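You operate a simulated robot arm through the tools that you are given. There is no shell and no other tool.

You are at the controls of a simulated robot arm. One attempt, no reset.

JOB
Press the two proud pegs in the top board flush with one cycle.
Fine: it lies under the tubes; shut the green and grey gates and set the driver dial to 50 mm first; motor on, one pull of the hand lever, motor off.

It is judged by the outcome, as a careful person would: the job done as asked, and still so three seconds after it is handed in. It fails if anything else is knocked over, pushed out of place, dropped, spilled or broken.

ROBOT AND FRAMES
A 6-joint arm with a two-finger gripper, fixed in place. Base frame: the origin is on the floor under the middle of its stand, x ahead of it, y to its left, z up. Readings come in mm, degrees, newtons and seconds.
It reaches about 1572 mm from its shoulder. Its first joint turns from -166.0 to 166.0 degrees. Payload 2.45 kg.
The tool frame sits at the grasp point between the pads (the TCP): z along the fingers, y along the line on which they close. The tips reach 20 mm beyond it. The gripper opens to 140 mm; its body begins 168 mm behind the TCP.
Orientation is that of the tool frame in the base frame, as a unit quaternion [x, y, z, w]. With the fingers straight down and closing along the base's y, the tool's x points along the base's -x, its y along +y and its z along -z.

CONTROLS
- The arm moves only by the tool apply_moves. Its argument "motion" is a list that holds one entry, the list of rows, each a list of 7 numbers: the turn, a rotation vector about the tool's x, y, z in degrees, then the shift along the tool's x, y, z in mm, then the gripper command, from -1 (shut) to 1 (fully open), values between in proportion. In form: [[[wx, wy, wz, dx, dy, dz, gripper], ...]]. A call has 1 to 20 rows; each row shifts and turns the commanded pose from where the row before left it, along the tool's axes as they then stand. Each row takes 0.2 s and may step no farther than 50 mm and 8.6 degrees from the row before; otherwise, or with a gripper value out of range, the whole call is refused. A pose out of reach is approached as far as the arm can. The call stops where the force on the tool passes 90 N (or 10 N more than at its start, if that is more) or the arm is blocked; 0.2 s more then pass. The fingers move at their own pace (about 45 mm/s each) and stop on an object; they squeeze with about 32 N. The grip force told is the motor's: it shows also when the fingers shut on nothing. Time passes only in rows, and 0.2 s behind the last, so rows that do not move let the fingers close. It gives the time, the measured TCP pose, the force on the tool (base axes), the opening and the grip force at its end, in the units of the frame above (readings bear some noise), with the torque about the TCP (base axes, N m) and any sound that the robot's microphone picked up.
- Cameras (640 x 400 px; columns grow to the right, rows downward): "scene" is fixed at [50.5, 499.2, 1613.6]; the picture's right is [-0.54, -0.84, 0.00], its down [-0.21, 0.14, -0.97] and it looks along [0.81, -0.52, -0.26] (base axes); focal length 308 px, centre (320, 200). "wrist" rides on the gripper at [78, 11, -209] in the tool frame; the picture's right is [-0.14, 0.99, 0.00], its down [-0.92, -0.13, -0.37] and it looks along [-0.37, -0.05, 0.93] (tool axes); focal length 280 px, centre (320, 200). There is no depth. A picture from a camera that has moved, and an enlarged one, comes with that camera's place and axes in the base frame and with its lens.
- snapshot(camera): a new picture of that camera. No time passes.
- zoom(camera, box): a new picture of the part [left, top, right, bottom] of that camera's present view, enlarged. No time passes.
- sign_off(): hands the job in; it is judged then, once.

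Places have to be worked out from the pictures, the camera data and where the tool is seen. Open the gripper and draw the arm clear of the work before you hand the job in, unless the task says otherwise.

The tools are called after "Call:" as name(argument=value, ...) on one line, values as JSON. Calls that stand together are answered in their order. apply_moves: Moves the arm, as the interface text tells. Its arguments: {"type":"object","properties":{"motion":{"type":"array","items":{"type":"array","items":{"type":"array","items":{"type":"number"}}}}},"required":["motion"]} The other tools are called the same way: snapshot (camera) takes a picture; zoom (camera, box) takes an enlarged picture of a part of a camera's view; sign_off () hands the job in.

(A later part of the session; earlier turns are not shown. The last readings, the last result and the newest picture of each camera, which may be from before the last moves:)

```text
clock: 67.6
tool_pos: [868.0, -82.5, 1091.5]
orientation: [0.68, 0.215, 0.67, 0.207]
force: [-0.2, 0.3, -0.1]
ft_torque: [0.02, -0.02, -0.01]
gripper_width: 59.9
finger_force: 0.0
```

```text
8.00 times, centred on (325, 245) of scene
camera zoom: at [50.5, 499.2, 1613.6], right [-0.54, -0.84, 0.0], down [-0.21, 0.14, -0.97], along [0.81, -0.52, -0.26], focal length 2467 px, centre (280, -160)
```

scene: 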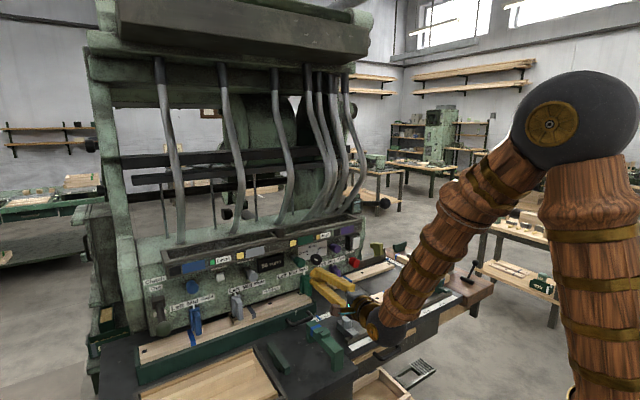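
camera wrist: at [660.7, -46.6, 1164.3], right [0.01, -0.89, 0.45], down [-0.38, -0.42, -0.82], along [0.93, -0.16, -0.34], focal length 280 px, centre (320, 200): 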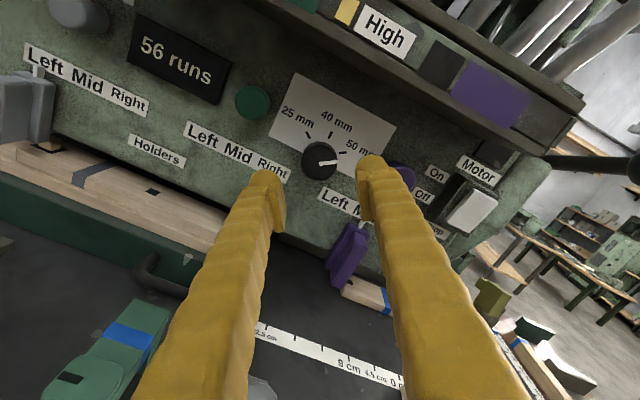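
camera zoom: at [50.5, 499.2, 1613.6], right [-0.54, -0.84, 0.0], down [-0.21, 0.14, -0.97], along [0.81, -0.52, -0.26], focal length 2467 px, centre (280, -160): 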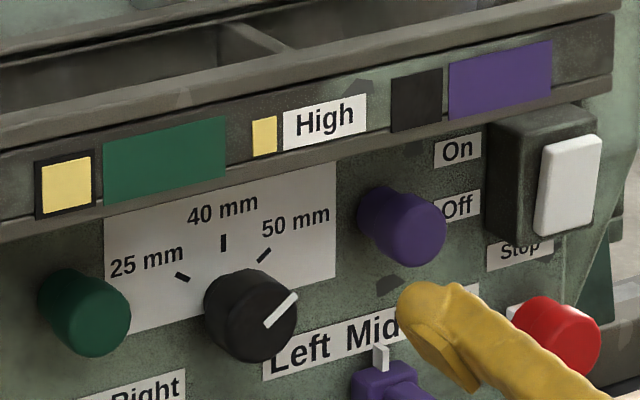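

The dial reads 50 mm. In the wrist view I also see the hand lever: a dark bar sticking out sideways from the machine's right with a ball end. I move back and right to view it and the motor switch.

Call:
apply_moves(motion=[[[0, 0, 0, 0, 0, -30, -1], [0, 0, 0, -1.5, 39.6, -12.2, -1], [0, 0, 0, -1.5, 39.6, -12.2, -1], [0, 0, 0, -1.5, 39.6, -12.2, -1], [0, 0, 0, -1.5, 39.6, -12.2, -1], [0, 0, 0, -1.5, 39.6, -12.2, -1], [0, 0, 0, 0, 0, 0, -1]]])

Call:
snapshot(camera="wrist")

Call:
snapshot(camera="scene")

```text
clock: 69.2
tool_pos: [780.4, -247.0, 1197.6]
orientation: [0.68, 0.214, 0.67, 0.208]
force: [1.2, 0.8, -1.1]
ft_torque: [-0.03, 0.01, 0.02]
gripper_width: 0.3
finger_force: 29.6
```

```text
taken
camera wrist: at [572.9, -211.8, 1272.0], right [0.01, -0.89, 0.45], down [-0.38, -0.42, -0.82], along [0.93, -0.16, -0.34], focal length 280 px, centre (320, 200)
```

wrist: 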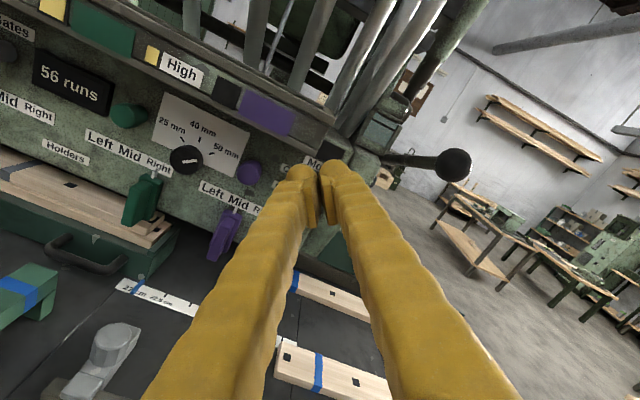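

```text
taken
```

scene: 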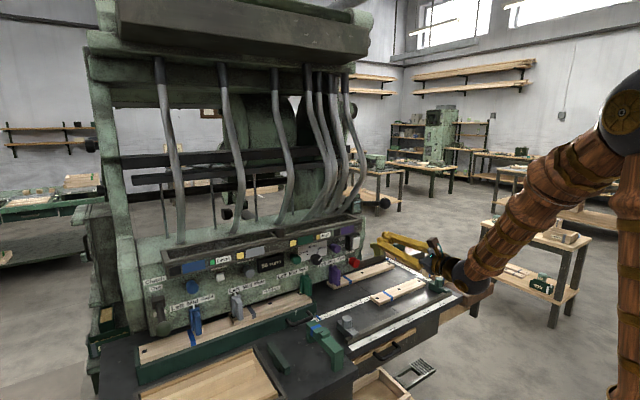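

Call:
zoom(camera="wrist", box=[300, 60, 500, 260])

Call:
zoom(camera="scene", box=[330, 170, 420, 270])

```text
2.00 times, centred on (400, 160) of wrist
camera zoom: at [572.9, -211.8, 1272.0], right [0.01, -0.89, 0.45], down [-0.38, -0.42, -0.82], along [0.93, -0.16, -0.34], focal length 561 px, centre (160, 280)
```

zoom: 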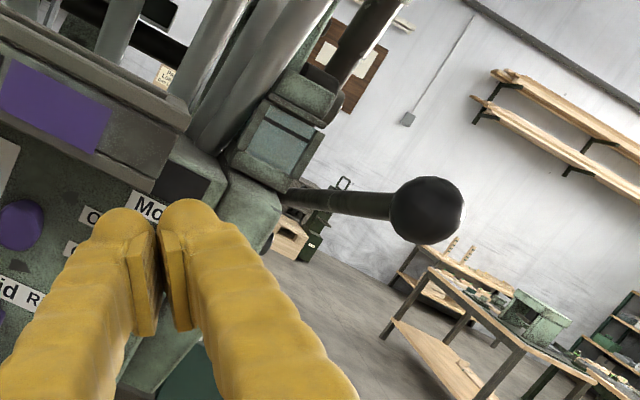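

```text
4.00 times, centred on (375, 220) of scene
camera zoom: at [50.5, 499.2, 1613.6], right [-0.54, -0.84, 0.0], down [-0.21, 0.14, -0.97], along [0.81, -0.52, -0.26], focal length 1233 px, centre (100, 120)
```

zoom: 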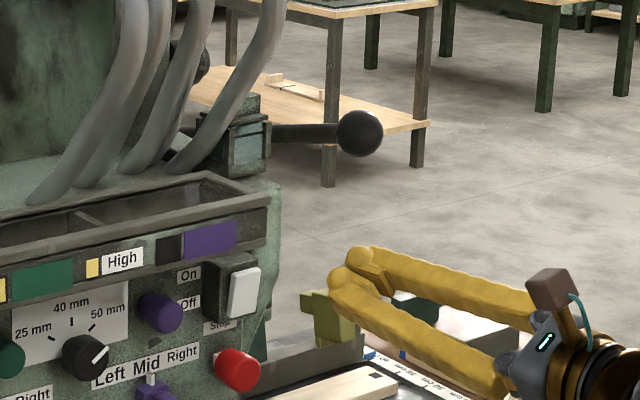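

The lever's ball is at about (985, -437, 1257) with radius ~27 mm; the bar runs back and left to the machine's side. To learn which way it pulls, I go higher and further right for a look from above.

Call:
apply_moves(motion=[[[0, 0, 0, 15.4, 30.7, -16.6, -1], [0, 0, 0, 15.4, 30.7, -16.6, -1], [0, 0, 0, 15.4, 30.7, -16.6, -1], [0, 0, 0, 15.4, 30.7, -16.6, -1], [0, 0, 0, 15.4, 30.7, -16.6, -1], [0, 0, 0, 0, 0, 0, -1]]])

Call:
snapshot(camera="wrist")

Call:
zoom(camera="wrist", box=[280, 120, 480, 245])

```text
clock: 70.6
tool_pos: [727.2, -286.0, 1274.5]
orientation: [0.672, 0.213, 0.672, 0.226]
force: [0.2, -0.5, 0.9]
ft_torque: [0.0, 0.01, 0.0]
gripper_width: 0.0
finger_force: 29.4
out of reach, approached as far as the arm can: row 2, 3, 4, 5
```

```text
taken
camera wrist: at [518.3, -243.6, 1341.5], right [-0.02, -0.88, 0.47], down [-0.37, -0.43, -0.82], along [0.93, -0.19, -0.32], focal length 280 px, centre (320, 200)
```

wrist: 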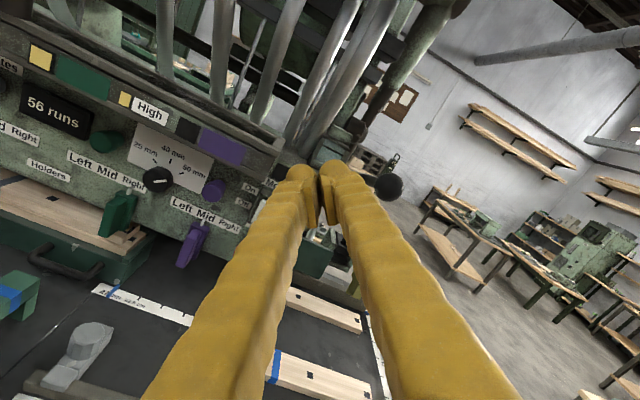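

```text
3.20 times, centred on (380, 182) of wrist
camera zoom: at [518.3, -243.6, 1341.5], right [-0.02, -0.88, 0.47], down [-0.37, -0.43, -0.82], along [0.93, -0.19, -0.32], focal length 897 px, centre (128, 256)
```

zoom: 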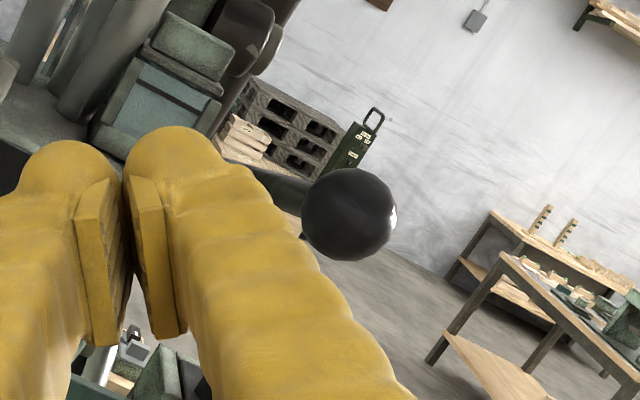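

That spot is at a joint limit with this wrist roll, but the views agree: the lever bar runs back along +x from the ball, so the pull should be downward. I'll roll the hand to fingers-horizontal (camera below), which also frees the last joint, in the free space here.

Call:
apply_moves(motion=[[[0, 0, -8.46, 0, 0, 0, -1], [0, 0, -8.46, 0, 0, 0, -1], [0, 0, -8.46, 0, 0, 0, -1], [0, 0, -8.46, 0, 0, 0, -1], [0, 0, -8.46, 0, 0, 0, -1], [0, 0, -8.46, 0, 0, 0, -1], [0, 0, -8.46, 0, 0, 0, -1], [0, 0, -8.46, 0, 0, 0, -1], [0, 0, -8.46, 0, 0, 0, -1], [0, 0, -8.46, 0, 0, 0, -1], [0, 0, -8.46, 0, 0, 0, -1], [0, 0, -8.46, 0, 0, 0, -1], [0, 0, -8.46, 0, 0, 0, -1], [0, 0, -8.46, 0, 0, 0, -1], [0, 0, -8.46, 0, 0, 0, -1], [0, 0, -8.46, 0, 0, 0, -1], [0, 0, -8.46, 0, 0, 0, -1], [0, 0, 0, 0, 0, 0, -1]]])

Call:
snapshot(camera="wrist")

```text
clock: 74.4
tool_pos: [724.0, -284.4, 1274.9]
orientation: [0.006, 0.712, 0.01, 0.702]
force: [-0.5, -0.7, -0.2]
ft_torque: [0.0, 0.03, 0.02]
gripper_width: 0.0
finger_force: 29.6
```

```text
taken
camera wrist: at [514.1, -272.3, 1200.8], right [0.0, 0.99, 0.16], down [-0.35, -0.15, 0.92], along [0.94, -0.05, 0.35], focal length 280 px, centre (320, 200)
```

wrist: 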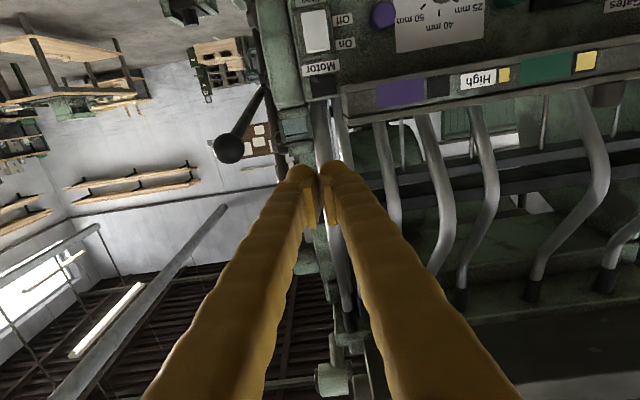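

From below, the ball appears exactly where predicted, and the bar runs about 300 mm back along +x and slightly downward to a pivot on the machine's side. I zoom in on the lever and on the motor switch.

Call:
zoom(camera="wrist", box=[190, 60, 350, 180])

Call:
zoom(camera="wrist", box=[270, 0, 400, 90])

```text
3.33 times, centred on (270, 120) of wrist
camera zoom: at [514.1, -272.3, 1200.8], right [0.0, 0.99, 0.16], down [-0.35, -0.15, 0.92], along [0.94, -0.05, 0.35], focal length 935 px, centre (487, 467)
```

zoom: 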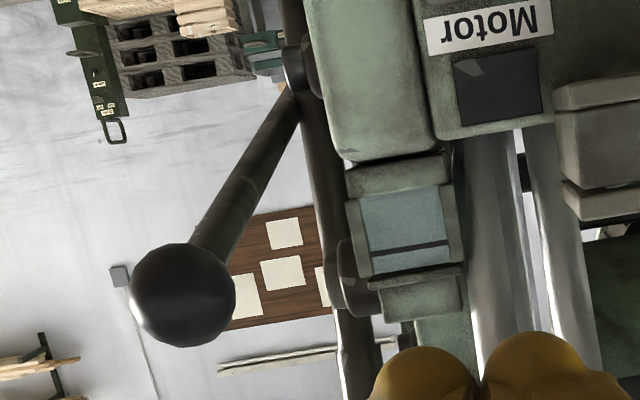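

```text
4.44 times, centred on (335, 45) of wrist
camera zoom: at [514.1, -272.3, 1200.8], right [0.0, 0.99, 0.16], down [-0.35, -0.15, 0.92], along [0.94, -0.05, 0.35], focal length 1246 px, centre (253, 889)
```

zoom: 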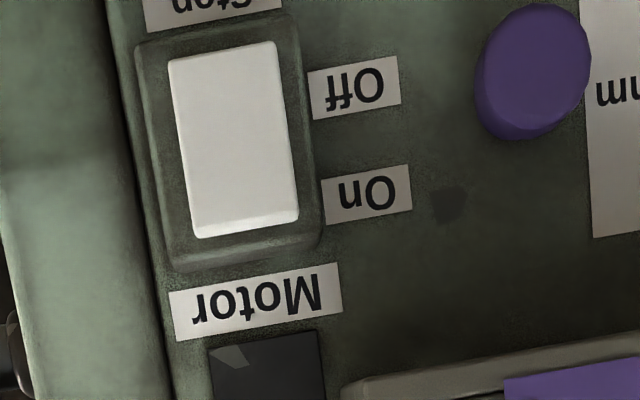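

The rocker is clear: its "On" end stands proud, so the motor is off. I estimate the paddle at about x≈965, y≈-265, z 1093–1143. I move to a standoff in front of its upper half and re-measure there.

Call:
apply_moves(motion=[[[0, 0, 0, 28.7, 2.7, 25.6, -1], [0, 0, 0, 28.7, 2.7, 25.6, -1], [0, 0, 0, 28.7, 2.7, 25.6, -1], [0, 0, 0, 28.7, 2.7, 25.6, -1], [0, 0, 0, 28.7, 2.7, 25.6, -1], [0, 0, 0, 0, 0, 0, -1]]])

Call:
zoom(camera="wrist", box=[240, 80, 400, 220])

Call:
snapshot(camera="wrist")

Call:
zoom(camera="scene", box=[310, 210, 410, 280])

```text
clock: 75.8
tool_pos: [850.0, -266.3, 1132.4]
orientation: [0.007, 0.713, 0.011, 0.702]
force: [-1.2, 0.0, -0.6]
ft_torque: [0.02, 0.0, -0.03]
gripper_width: 0.1
finger_force: 29.6
```

```text
2.86 times, centred on (320, 150) of wrist
camera zoom: at [639.9, -253.9, 1057.7], right [0.0, 0.99, 0.16], down [-0.35, -0.15, 0.92], along [0.94, -0.06, 0.35], focal length 801 px, centre (320, 343)
```

zoom: 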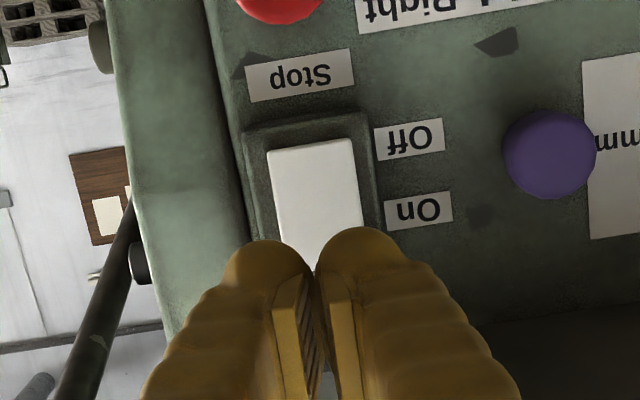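

```text
taken
camera wrist: at [639.9, -253.9, 1057.7], right [0.0, 0.99, 0.16], down [-0.35, -0.15, 0.92], along [0.94, -0.06, 0.35], focal length 280 px, centre (320, 200)
```

wrist: 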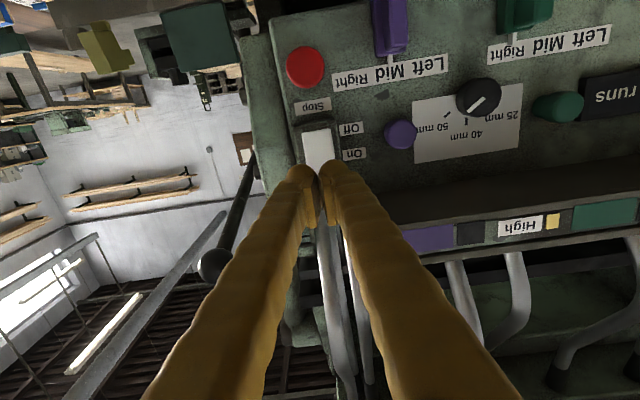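

```text
5.71 times, centred on (360, 245) of scene
camera zoom: at [50.5, 499.2, 1613.6], right [-0.54, -0.84, 0.0], down [-0.21, 0.14, -0.97], along [0.81, -0.52, -0.26], focal length 1762 px, centre (91, -57)
```

zoom: 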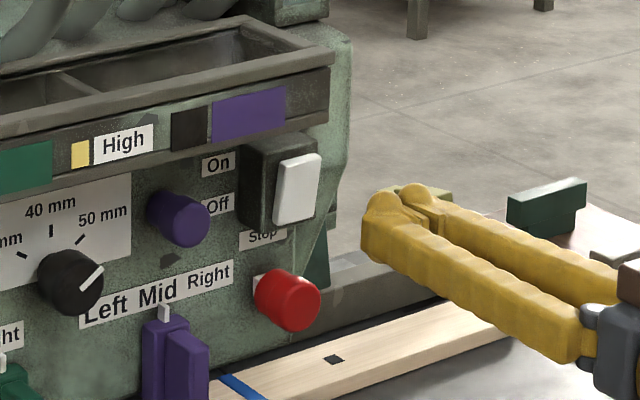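

The paddle is laterally centred on the tool axis; its middle is near z≈1125, so I raise 10 mm to aim at the On half. Then I go forward and press it in small steps.

Call:
apply_moves(motion=[[[0, 0, 0, -10, 0, 0, -1], [0, 0, 0, 0, 0, 35, -1], [0, 0, 0, 0, 0, 30, -1], [0, 0, 0, 0, 0, 8, -1], [0, 0, 0, 0, 0, 0, -1]]])

Call:
zoom(camera="scene", box=[310, 210, 410, 280])

Call:
zoom(camera="wrist", box=[240, 80, 400, 220])

```text
clock: 77.0
tool_pos: [925.1, -264.8, 1139.1]
orientation: [0.007, 0.713, 0.011, 0.701]
force: [0.2, -0.2, -0.4]
ft_torque: [-0.01, 0.03, 0.0]
gripper_width: 0.1
finger_force: 29.5
```

```text
5.71 times, centred on (360, 245) of scene
camera zoom: at [50.5, 499.2, 1613.6], right [-0.54, -0.84, 0.0], down [-0.21, 0.14, -0.97], along [0.81, -0.52, -0.26], focal length 1762 px, centre (91, -57)
```

zoom: 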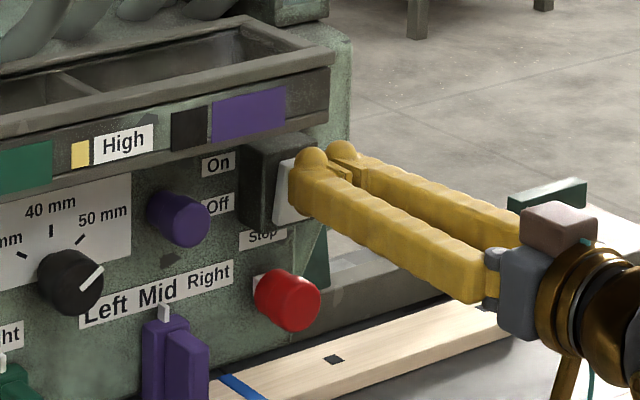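

```text
2.86 times, centred on (320, 150) of wrist
camera zoom: at [714.6, -252.5, 1064.5], right [0.0, 0.99, 0.16], down [-0.35, -0.15, 0.92], along [0.94, -0.06, 0.35], focal length 801 px, centre (320, 343)
```

zoom: 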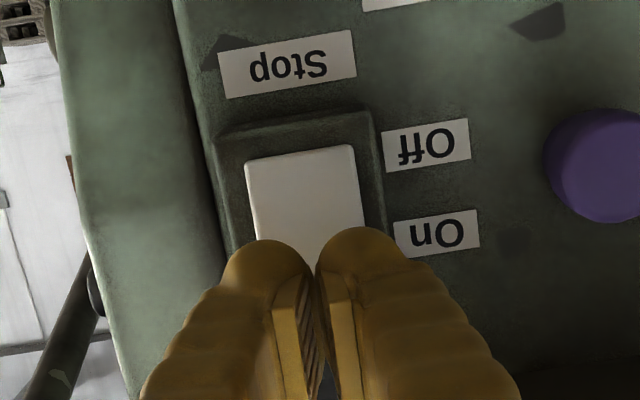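

The tip is just in front of the upper part of the paddle, about 10 mm away. I press forward in 3 mm steps.

Call:
apply_moves(motion=[[[0, 0, 0, 0, 0, 3, -1], [0, 0, 0, 0, 0, 3, -1], [0, 0, 0, 0, 0, 3, -1], [0, 0, 0, 0, 0, 3, -1], [0, 0, 0, 0, 0, 0, -1]]])

Call:
zoom(camera="scene", box=[310, 210, 410, 280])

Call:
zoom(camera="wrist", box=[240, 80, 400, 220])

```text
clock: 78.2
tool_pos: [935.4, -266.7, 1138.1]
orientation: [0.007, 0.713, 0.011, 0.701]
force: [-0.2, -0.3, -0.4]
ft_torque: [0.03, 0.02, 0.02]
gripper_width: 0.0
finger_force: 29.8
```

```text
5.71 times, centred on (360, 245) of scene
camera zoom: at [50.5, 499.2, 1613.6], right [-0.54, -0.84, 0.0], down [-0.21, 0.14, -0.97], along [0.81, -0.52, -0.26], focal length 1762 px, centre (91, -57)
```

zoom: 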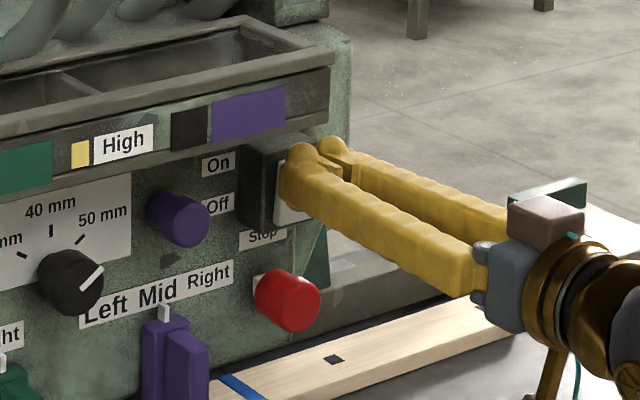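

```text
2.86 times, centred on (320, 150) of wrist
camera zoom: at [725.9, -253.6, 1063.9], right [0.0, 0.99, 0.16], down [-0.35, -0.15, 0.92], along [0.94, -0.06, 0.35], focal length 801 px, centre (320, 343)
```

zoom: 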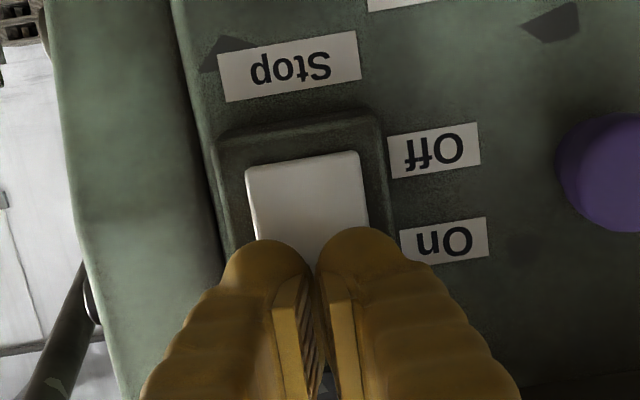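

Call:
apply_moves(motion=[[[0, 0, 0, 0, 0, 3, -1], [0, 0, 0, 0, 0, 3, -1], [0, 0, 0, 0, 0, 2, -1], [0, 0, 0, 0, 0, 0, -1]]])

Call:
zoom(camera="wrist", box=[240, 80, 400, 220])

```text
clock: 79.0
tool_pos: [940.2, -268.0, 1137.7]
orientation: [0.008, 0.713, 0.01, 0.701]
force: [-35.4, 3.7, 8.5]
ft_torque: [0.06, 0.27, -0.03]
gripper_width: 5.9
finger_force: 29.2
stopped in row 4: the force on the tool passed its limit at 104 N (the readings are from after the stop); the commanded pose is now the measured one
```

```text
2.86 times, centred on (320, 150) of wrist
camera zoom: at [729.8, -254.2, 1063.9], right [0.0, 0.99, 0.16], down [-0.35, -0.15, 0.92], along [0.94, -0.06, 0.35], focal length 801 px, centre (320, 343)
```

zoom: 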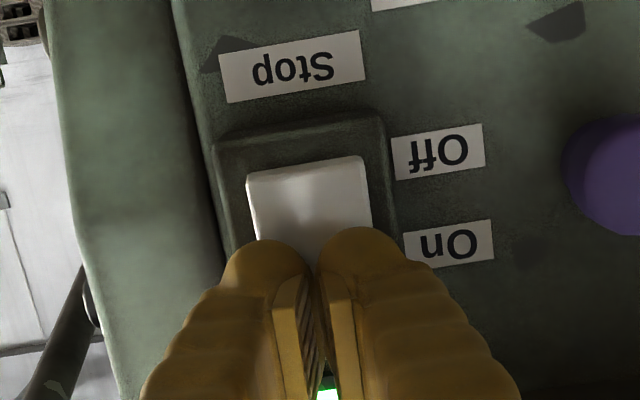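

The rocker has flipped: its Off end now stands out and a green light shows above the switch. I back off and confirm.

Call:
apply_moves(motion=[[[0, 0, 0, 0, 0, -10, -1], [0, 0, 0, 0, 0, -30, -1], [0, 0, 0, 0, 0, -40, -1], [0, 0, 0, 0, 0, -40, -1], [0, 0, 0, 0, 0, 0, -1]]])

Call:
snapshot(camera="wrist")

Call:
zoom(camera="scene", box=[310, 210, 410, 280])

Call:
zoom(camera="scene", box=[130, 210, 290, 310])

```text
clock: 80.2
tool_pos: [821.4, -266.9, 1140.5]
orientation: [0.008, 0.713, 0.01, 0.701]
force: [0.0, -0.1, -0.5]
ft_torque: [-0.02, 0.03, -0.02]
gripper_width: 0.0
finger_force: 28.8
```

```text
taken
camera wrist: at [610.4, -254.7, 1066.1], right [0.0, 0.99, 0.16], down [-0.35, -0.15, 0.92], along [0.94, -0.06, 0.35], focal length 280 px, centre (320, 200)
```

wrist: 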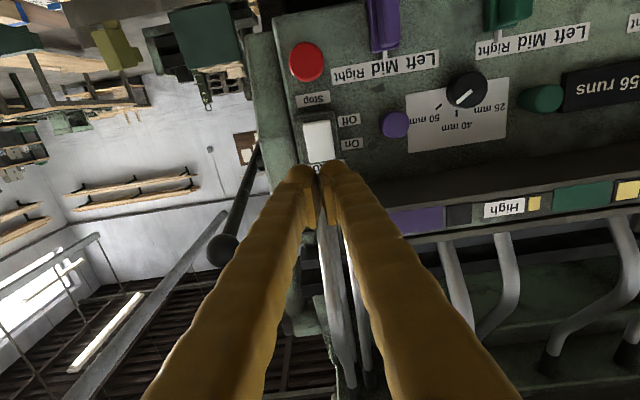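

```text
5.71 times, centred on (360, 245) of scene
camera zoom: at [50.5, 499.2, 1613.6], right [-0.54, -0.84, 0.0], down [-0.21, 0.14, -0.97], along [0.81, -0.52, -0.26], focal length 1762 px, centre (91, -57)
```

zoom: 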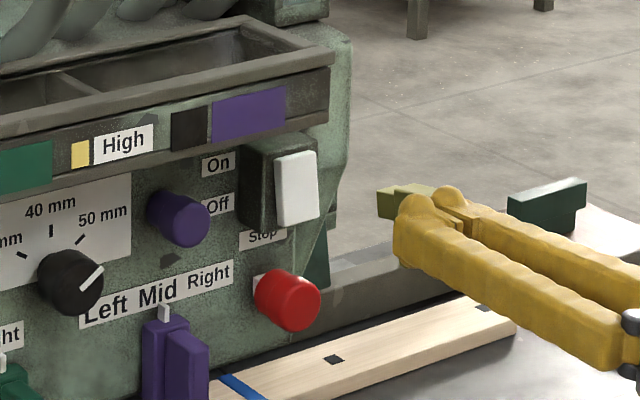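

```text
4.00 times, centred on (210, 260) of scene
camera zoom: at [50.5, 499.2, 1613.6], right [-0.54, -0.84, 0.0], down [-0.21, 0.14, -0.97], along [0.81, -0.52, -0.26], focal length 1233 px, centre (760, -40)
```

zoom: 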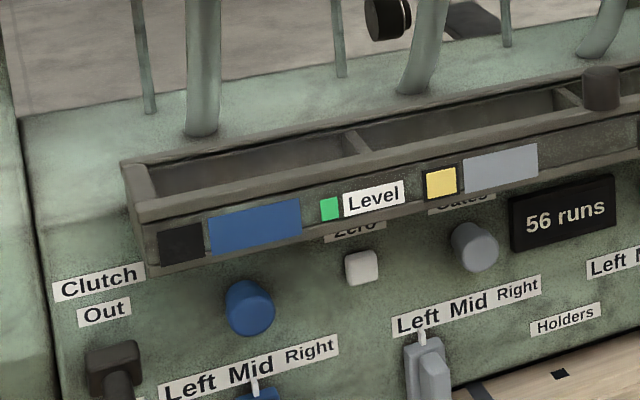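

The rocker is in the On position. Now the lever: I go back, up and right to about (781, -437, 1335), clear of the tray, to approach the ball from above.

Call:
apply_moves(motion=[[[0, 0, 0, -33.1, -27.5, -7.3, -1], [0, 0, 0, -33.1, -27.5, -7.3, -1], [0, 0, 0, -33.1, -27.5, -7.3, -1], [0, 0, 0, -33.1, -27.5, -7.3, -1], [0, 0, 0, -33.1, -27.5, -7.3, -1], [0, 0, 0, -33.1, -27.5, -7.3, -1], [0, 0, 0, 0, 0, 0, -1]]])

Call:
snapshot(camera="wrist")

Call:
zoom(camera="scene", box=[320, 130, 480, 260])

```text
clock: 81.8
tool_pos: [782.4, -433.7, 1333.6]
orientation: [0.009, 0.713, 0.011, 0.701]
force: [0.2, 0.1, -0.2]
ft_torque: [0.0, 0.0, -0.01]
gripper_width: 0.1
finger_force: 29.7
```

```text
taken
camera wrist: at [573.5, -421.2, 1260.0], right [0.0, 0.99, 0.16], down [-0.35, -0.15, 0.92], along [0.94, -0.06, 0.35], focal length 280 px, centre (320, 200)
```

wrist: 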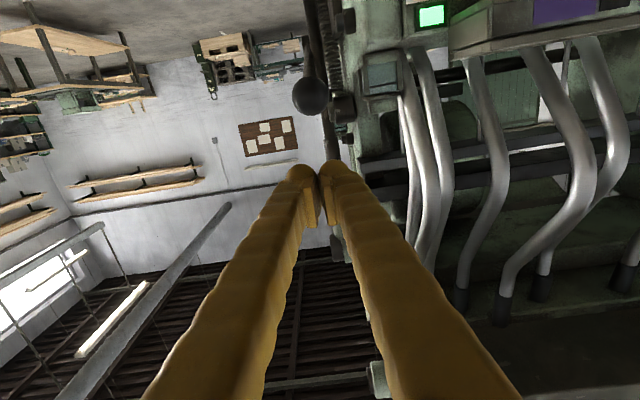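

```text
3.08 times, centred on (400, 195) of scene
camera zoom: at [50.5, 499.2, 1613.6], right [-0.54, -0.84, 0.0], down [-0.21, 0.14, -0.97], along [0.81, -0.52, -0.26], focal length 949 px, centre (74, 215)
```

zoom: 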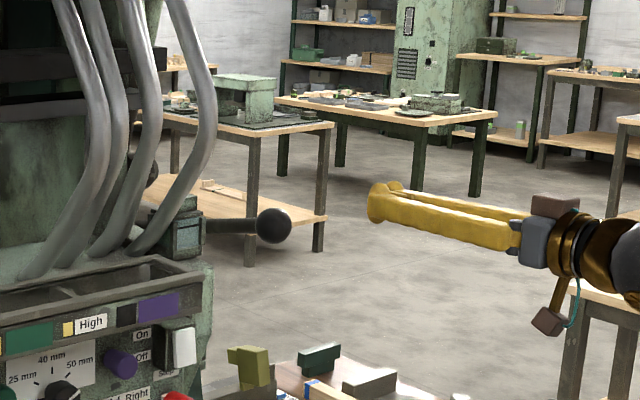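

The motor lamp is lit green and the ball lies right below-ahead of the tool line (y≈-434). I move forward above it to x≈993 at z≈1330.

Call:
apply_moves(motion=[[[0, 0, 0, 0, 0, 42, -1], [0, 0, 0, 0, 0, 42, -1], [0, 0, 0, 0, 0, 42, -1], [0, 0, 0, 0, 0, 42, -1], [0, 0, 0, 0, 0, 42, -1], [0, 0, 0, 0, 0, 0, -1]]])

Call:
snapshot(camera="wrist")

Call:
zoom(camera="scene", box=[320, 130, 480, 260])

```text
clock: 83.2
tool_pos: [990.5, -436.9, 1330.2]
orientation: [0.008, 0.713, 0.01, 0.701]
force: [-0.6, -0.3, -0.2]
ft_torque: [0.03, 0.0, 0.03]
gripper_width: 0.0
finger_force: 29.1
```

```text
taken
camera wrist: at [779.5, -423.8, 1256.3], right [0.0, 0.99, 0.16], down [-0.35, -0.15, 0.92], along [0.94, -0.06, 0.35], focal length 280 px, centre (320, 200)
```

wrist: 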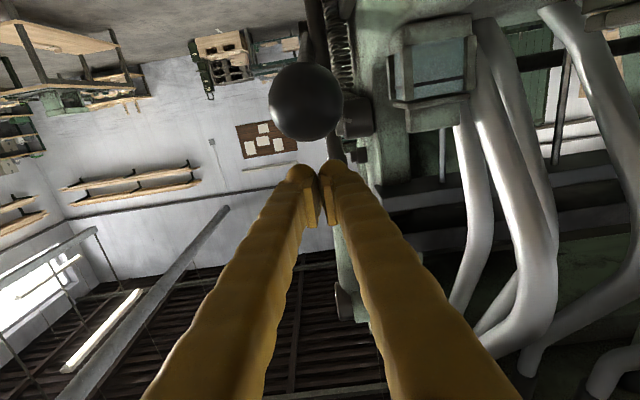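

```text
3.08 times, centred on (400, 195) of scene
camera zoom: at [50.5, 499.2, 1613.6], right [-0.54, -0.84, 0.0], down [-0.21, 0.14, -0.97], along [0.81, -0.52, -0.26], focal length 949 px, centre (74, 215)
```

zoom: 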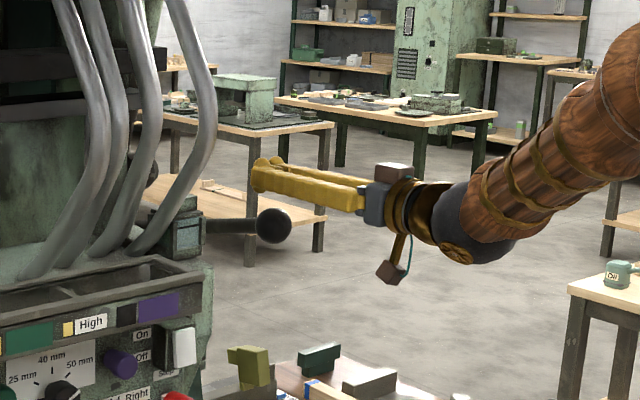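

The ball sits under the fingers at about (970, -433, 1261). I centre sideways by 3 mm and lower until just touching the ball's top.

Call:
apply_moves(motion=[[[0, 0, 0, 10, 3.5, -5, -1], [0, 0, 0, 10, 0, 0, -1], [0, 0, 0, 4, 0, 0, -1], [0, 0, 0, 0, 0, 0, -1]]])

Call:
snapshot(camera="wrist")

Call:
zoom(camera="scene", box=[350, 160, 430, 230])

```text
clock: 84.2
tool_pos: [984.3, -433.5, 1307.6]
orientation: [0.007, 0.713, 0.011, 0.701]
force: [0.6, -0.3, 0.2]
ft_torque: [0.01, 0.0, -0.01]
gripper_width: 0.4
finger_force: 29.0
```

```text
taken
camera wrist: at [775.0, -420.7, 1233.6], right [0.0, 0.99, 0.16], down [-0.35, -0.15, 0.92], along [0.94, -0.06, 0.35], focal length 280 px, centre (320, 200)
```

wrist: 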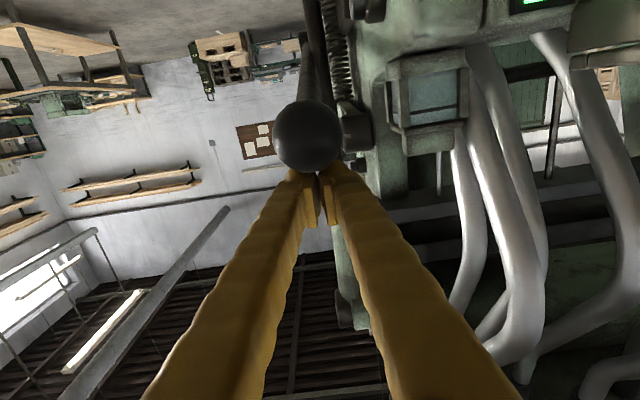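

```text
5.71 times, centred on (390, 195) of scene
camera zoom: at [50.5, 499.2, 1613.6], right [-0.54, -0.84, 0.0], down [-0.21, 0.14, -0.97], along [0.81, -0.52, -0.26], focal length 1762 px, centre (-80, 229)
```

zoom: 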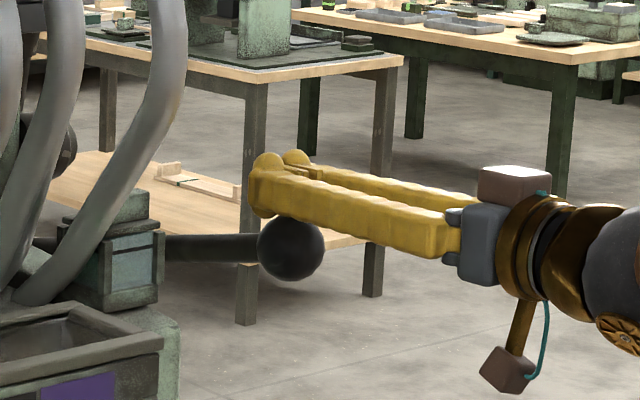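

The fingers rest just above the ball, and a coil spring beside the lever suggests it returns by itself. I pull it down steadily.

Call:
apply_moves(motion=[[[0, 0, 0, 6, 0, 0, -1], [0, 0, 0, 6, 0, 0, -1], [0, 0, 0, 6, 0, 0, -1], [0, 0, 0, 6, 0, 0, -1], [0, 0, 0, 6, 0, 0, -1], [0, 0, 0, 6, 0, 0, -1], [0, 0, 0, 6, 0, 0, -1], [0, 0, 0, 6, 0, 0, -1]]])

Call:
zoom(camera="scene", box=[350, 160, 430, 230])

Call:
zoom(camera="scene", box=[190, 220, 350, 320])

```text
clock: 86.0
tool_pos: [983.5, -432.8, 1259.8]
orientation: [0.007, 0.713, 0.011, 0.701]
force: [0.1, -1.0, 2.1]
ft_torque: [-0.04, -0.01, -0.01]
gripper_width: 0.1
finger_force: 29.3
```

```text
5.71 times, centred on (390, 195) of scene
camera zoom: at [50.5, 499.2, 1613.6], right [-0.54, -0.84, 0.0], down [-0.21, 0.14, -0.97], along [0.81, -0.52, -0.26], focal length 1762 px, centre (-80, 229)
```

zoom: 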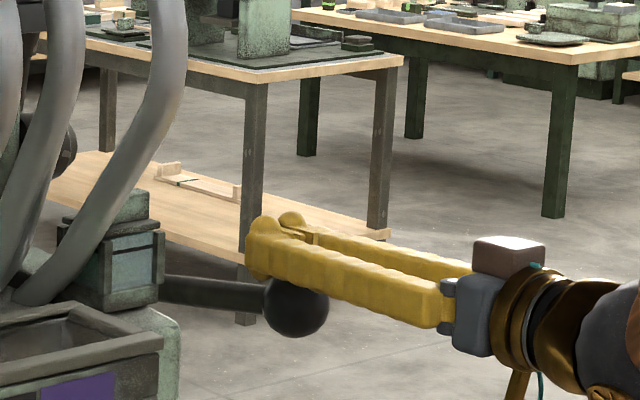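

```text
4.00 times, centred on (270, 270) of scene
camera zoom: at [50.5, 499.2, 1613.6], right [-0.54, -0.84, 0.0], down [-0.21, 0.14, -0.97], along [0.81, -0.52, -0.26], focal length 1233 px, centre (520, -80)
```

zoom: 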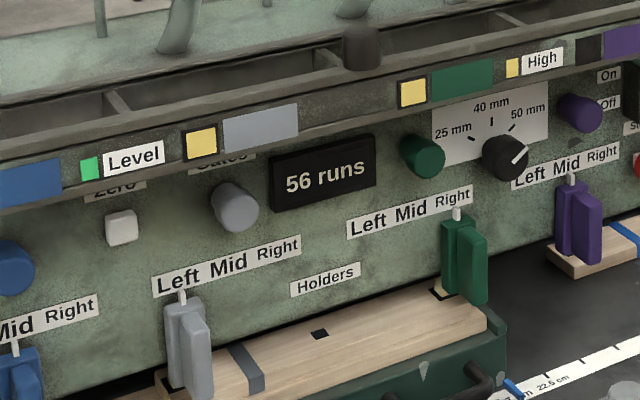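

The lever moves down easily (about 2 N) and nothing has triggered yet. I continue the same pull further down.

Call:
apply_moves(motion=[[[0, 0, 0, 8, 0, 0, -1], [0, 0, 0, 8, 0, 0, -1], [0, 0, 0, 8, 0, 0, -1], [0, 0, 0, 8, 0, 0, -1], [0, 0, 0, 8, 0, 0, -1], [0, 0, 0, 8, 0, 0, -1]]])

Call:
zoom(camera="scene", box=[350, 170, 430, 240])

Call:
zoom(camera="scene", box=[190, 220, 350, 320])

```text
clock: 87.4
tool_pos: [985.4, -431.5, 1211.4]
orientation: [0.007, 0.713, 0.011, 0.701]
force: [0.3, 0.6, 2.7]
ft_torque: [0.0, 0.05, -0.01]
gripper_width: 0.0
finger_force: 29.1
```

```text
5.71 times, centred on (390, 205) of scene
camera zoom: at [50.5, 499.2, 1613.6], right [-0.54, -0.84, 0.0], down [-0.21, 0.14, -0.97], along [0.81, -0.52, -0.26], focal length 1762 px, centre (-80, 171)
```

zoom: 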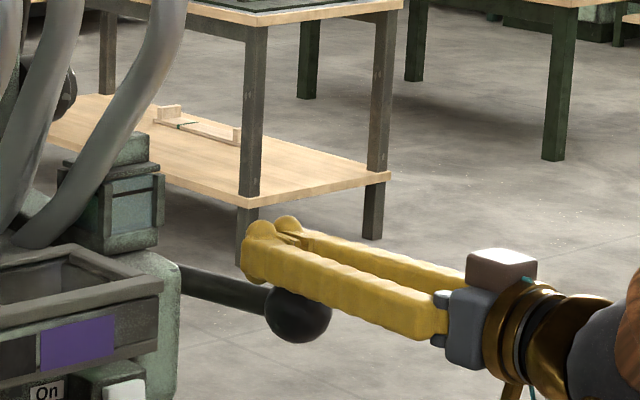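

```text
4.00 times, centred on (270, 270) of scene
camera zoom: at [50.5, 499.2, 1613.6], right [-0.54, -0.84, 0.0], down [-0.21, 0.14, -0.97], along [0.81, -0.52, -0.26], focal length 1233 px, centre (520, -80)
```

zoom: 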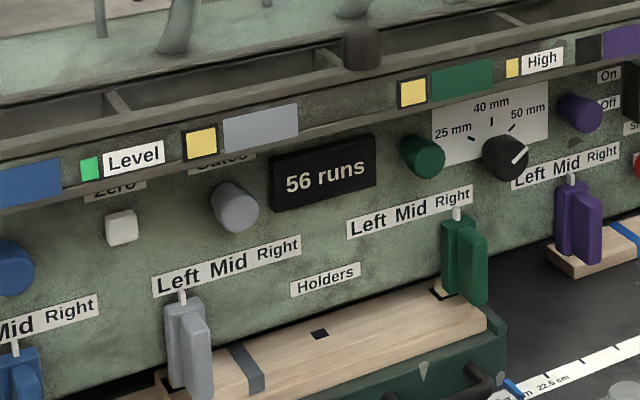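

Still swinging freely with no trigger yet; I keep the pull going.

Call:
apply_moves(motion=[[[0, 0, 0, 8, 0, 0, -1], [0, 0, 0, 8, 0, 0, -1], [0, 0, 0, 8, 0, 0, -1], [0, 0, 0, 8, 0, 0, -1], [0, 0, 0, 8, 0, 0, -1], [0, 0, 0, 8, 0, 0, -1]]])

Call:
zoom(camera="scene", box=[350, 180, 430, 250])

Call:
zoom(camera="scene", box=[190, 220, 350, 320])

```text
clock: 88.8
tool_pos: [983.2, -428.0, 1163.7]
orientation: [0.008, 0.713, 0.011, 0.701]
force: [1.3, 1.5, 3.3]
ft_torque: [0.01, 0.05, 0.01]
gripper_width: 0.1
finger_force: 29.1
```

```text
5.71 times, centred on (390, 215) of scene
camera zoom: at [50.5, 499.2, 1613.6], right [-0.54, -0.84, 0.0], down [-0.21, 0.14, -0.97], along [0.81, -0.52, -0.26], focal length 1762 px, centre (-80, 114)
```

zoom: 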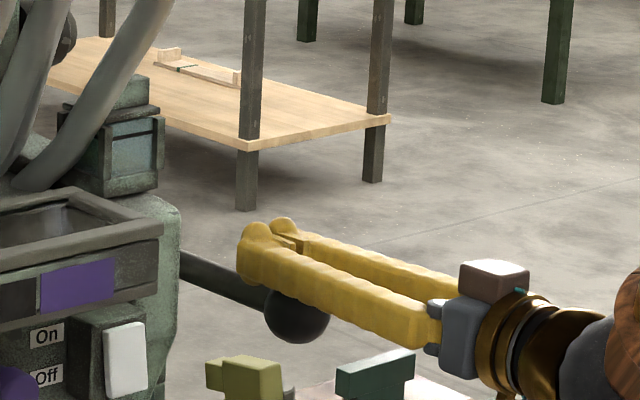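

```text
4.00 times, centred on (270, 270) of scene
camera zoom: at [50.5, 499.2, 1613.6], right [-0.54, -0.84, 0.0], down [-0.21, 0.14, -0.97], along [0.81, -0.52, -0.26], focal length 1233 px, centre (520, -80)
```

zoom: 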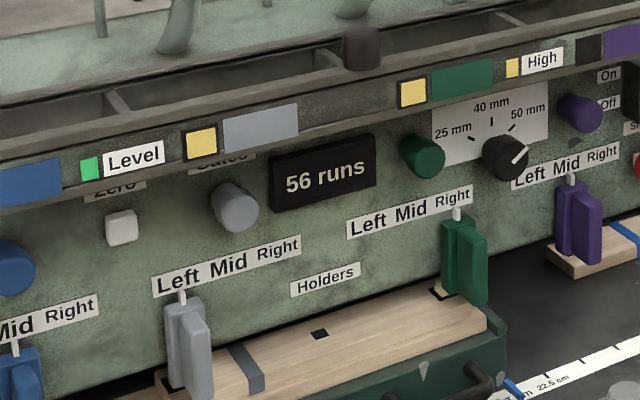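

The stroke continues freely with the ball now well below the pivot. Clearance underneath is fine, so I continue down.

Call:
apply_moves(motion=[[[0, 0, 0, 8, 0, 0, -1], [0, 0, 0, 8, 0, 0, -1], [0, 0, 0, 8, 0, 0, -1], [0, 0, 0, 8, 0, 0, -1], [0, 0, 0, 8, 0, 0, -1]]])

Call:
snapshot(camera="scene")

Call:
zoom(camera="scene", box=[350, 190, 430, 260])

Call:
zoom(camera="scene", box=[190, 220, 350, 320])

Call:
snapshot(camera="wrist")

```text
clock: 90.0
tool_pos: [981.3, -429.1, 1122.4]
orientation: [0.008, 0.713, 0.011, 0.701]
force: [2.1, 0.3, 3.5]
ft_torque: [-0.02, 0.07, 0.07]
gripper_width: 0.1
finger_force: 29.4
```

```text
taken
```

scene: 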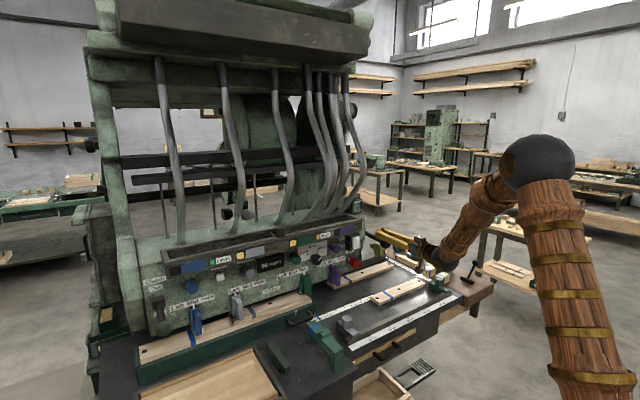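

```text
5.71 times, centred on (390, 225) of scene
camera zoom: at [50.5, 499.2, 1613.6], right [-0.54, -0.84, 0.0], down [-0.21, 0.14, -0.97], along [0.81, -0.52, -0.26], focal length 1762 px, centre (-80, 57)
```

zoom: 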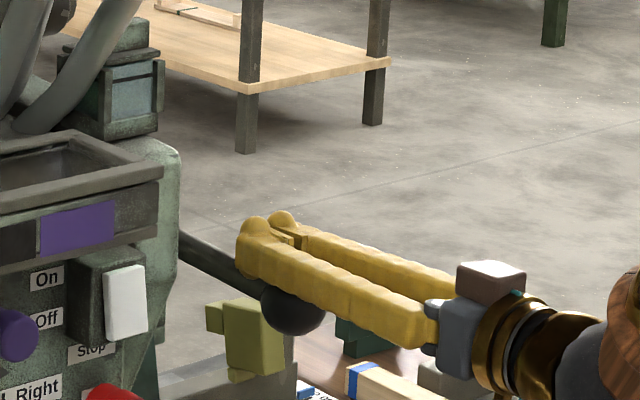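

```text
4.00 times, centred on (270, 270) of scene
camera zoom: at [50.5, 499.2, 1613.6], right [-0.54, -0.84, 0.0], down [-0.21, 0.14, -0.97], along [0.81, -0.52, -0.26], focal length 1233 px, centre (520, -80)
```

zoom: 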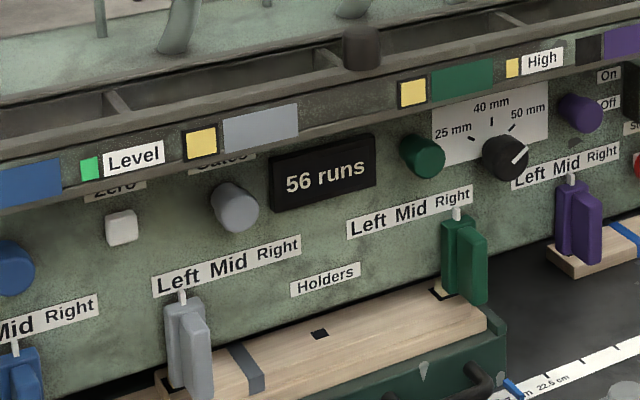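

```text
taken
camera wrist: at [771.6, -416.2, 1048.5], right [0.0, 0.99, 0.16], down [-0.35, -0.15, 0.92], along [0.94, -0.06, 0.35], focal length 280 px, centre (320, 200)
```

wrist: 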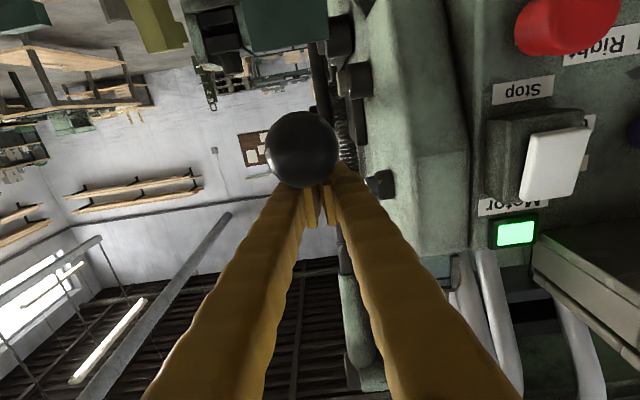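

The motor lamp is lit, force is only ~3.5 N, and the counter still shows 56. There's ample room below (bench ≈ z 850), so I continue the same pull.

Call:
apply_moves(motion=[[[0, 0, 0, 8, 0, 0, -1], [0, 0, 0, 8, 0, 0, -1], [0, 0, 0, 8, 0, 0, -1], [0, 0, 0, 8, 0, 0, -1], [0, 0, 0, 8, 0, 0, -1]]])

Call:
zoom(camera="scene", box=[350, 200, 430, 270])

Call:
zoom(camera="scene", box=[190, 220, 350, 320])

Call:
snapshot(camera="wrist")

```text
clock: 90.7
tool_pos: [982.8, -430.1, 1121.0]
orientation: [0.004, 0.707, 0.008, 0.707]
force: [4.9, -1.4, 14.5]
ft_torque: [-0.1, 0.3, 0.06]
gripper_width: 0.0
finger_force: 29.4
stopped in row 3: the force on the tool passed its limit at 102 N (the readings are from after the stop); the commanded pose is now the measured one
```

```text
5.71 times, centred on (390, 235) of scene
camera zoom: at [50.5, 499.2, 1613.6], right [-0.54, -0.84, 0.0], down [-0.21, 0.14, -0.97], along [0.81, -0.52, -0.26], focal length 1762 px, centre (-80, 0)
```

zoom: 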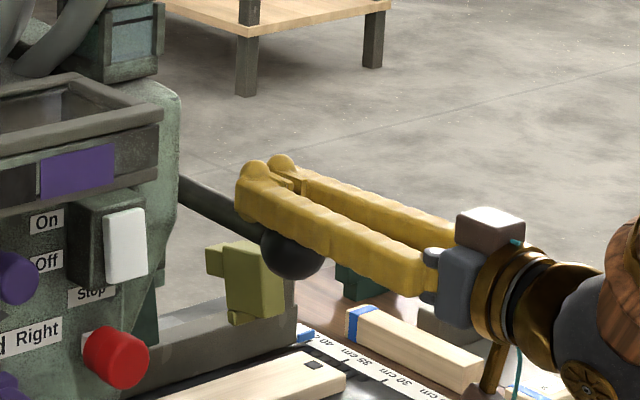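

```text
4.00 times, centred on (270, 270) of scene
camera zoom: at [50.5, 499.2, 1613.6], right [-0.54, -0.84, 0.0], down [-0.21, 0.14, -0.97], along [0.81, -0.52, -0.26], focal length 1233 px, centre (520, -80)
```

zoom: 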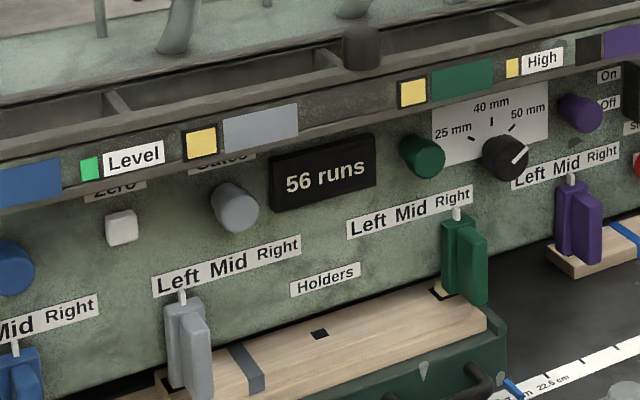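

```text
taken
camera wrist: at [773.9, -417.0, 1043.5], right [0.0, 0.99, 0.16], down [-0.37, -0.15, 0.92], along [0.93, -0.05, 0.37], focal length 280 px, centre (320, 200)
```

wrist: 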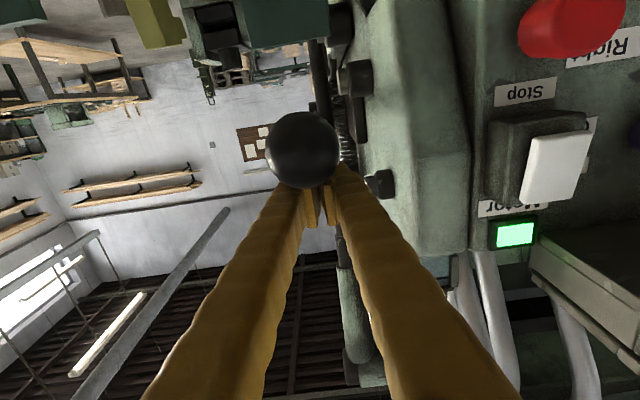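

The lever reached a firm stop (102 N peak) at the end of its stroke. The counter hasn't changed yet, so I hold a moment and look again for machine motion.

Call:
apply_moves(motion=[[[0, 0, 0, 0, 0, 0, -1], [0, 0, 0, 0, 0, 0, -1], [0, 0, 0, 0, 0, 0, -1]]])

Call:
snapshot(camera="scene")

Call:
zoom(camera="scene", box=[190, 220, 350, 320])

```text
clock: 91.5
tool_pos: [982.7, -429.8, 1121.2]
orientation: [0.005, 0.707, 0.008, 0.707]
force: [13.4, -2.2, 32.3]
ft_torque: [-0.24, 0.54, 0.14]
gripper_width: 0.0
finger_force: 29.6
```

```text
taken
```

scene: 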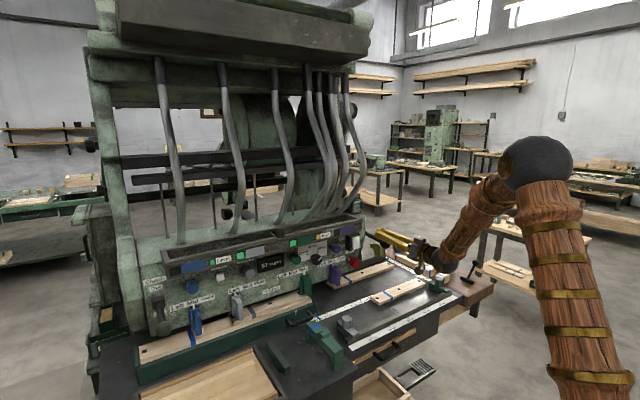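

```text
4.00 times, centred on (270, 270) of scene
camera zoom: at [50.5, 499.2, 1613.6], right [-0.54, -0.84, 0.0], down [-0.21, 0.14, -0.97], along [0.81, -0.52, -0.26], focal length 1233 px, centre (520, -80)
```

zoom: 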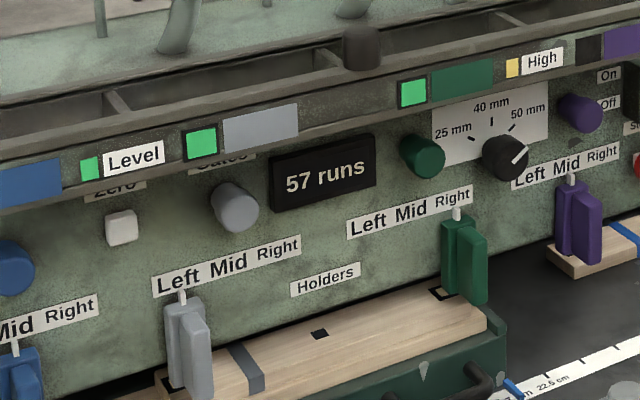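

One cycle done: the counter reads 57 and both the grey and green lamps have turned green (Level). I raise the hand gently so the lever follows back up under its spring.

Call:
apply_moves(motion=[[[0, 0, 0, -8, 0, 0, -1], [0, 0, 0, -8, 0, 0, -1], [0, 0, 0, -8, 0, 0, -1], [0, 0, 0, -8, 0, 0, -1], [0, 0, 0, -8, 0, 0, -1], [0, 0, 0, -8, 0, 0, -1], [0, 0, 0, -8, 0, 0, -1], [0, 0, 0, -8, 0, 0, -1]]])

Call:
zoom(camera="scene", box=[340, 170, 440, 260])

```text
clock: 93.3
tool_pos: [983.8, -430.8, 1183.9]
orientation: [0.006, 0.707, 0.009, 0.707]
force: [1.0, 0.8, 2.6]
ft_torque: [0.01, 0.03, -0.01]
gripper_width: 0.0
finger_force: 29.1
```

```text
4.44 times, centred on (390, 215) of scene
camera zoom: at [50.5, 499.2, 1613.6], right [-0.54, -0.84, 0.0], down [-0.21, 0.14, -0.97], along [0.81, -0.52, -0.26], focal length 1370 px, centre (9, 133)
```

zoom: 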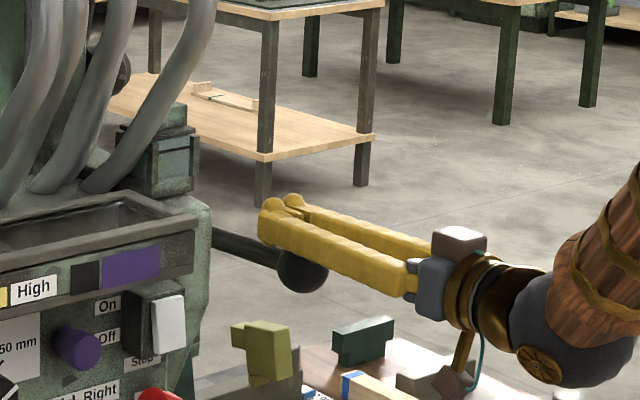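

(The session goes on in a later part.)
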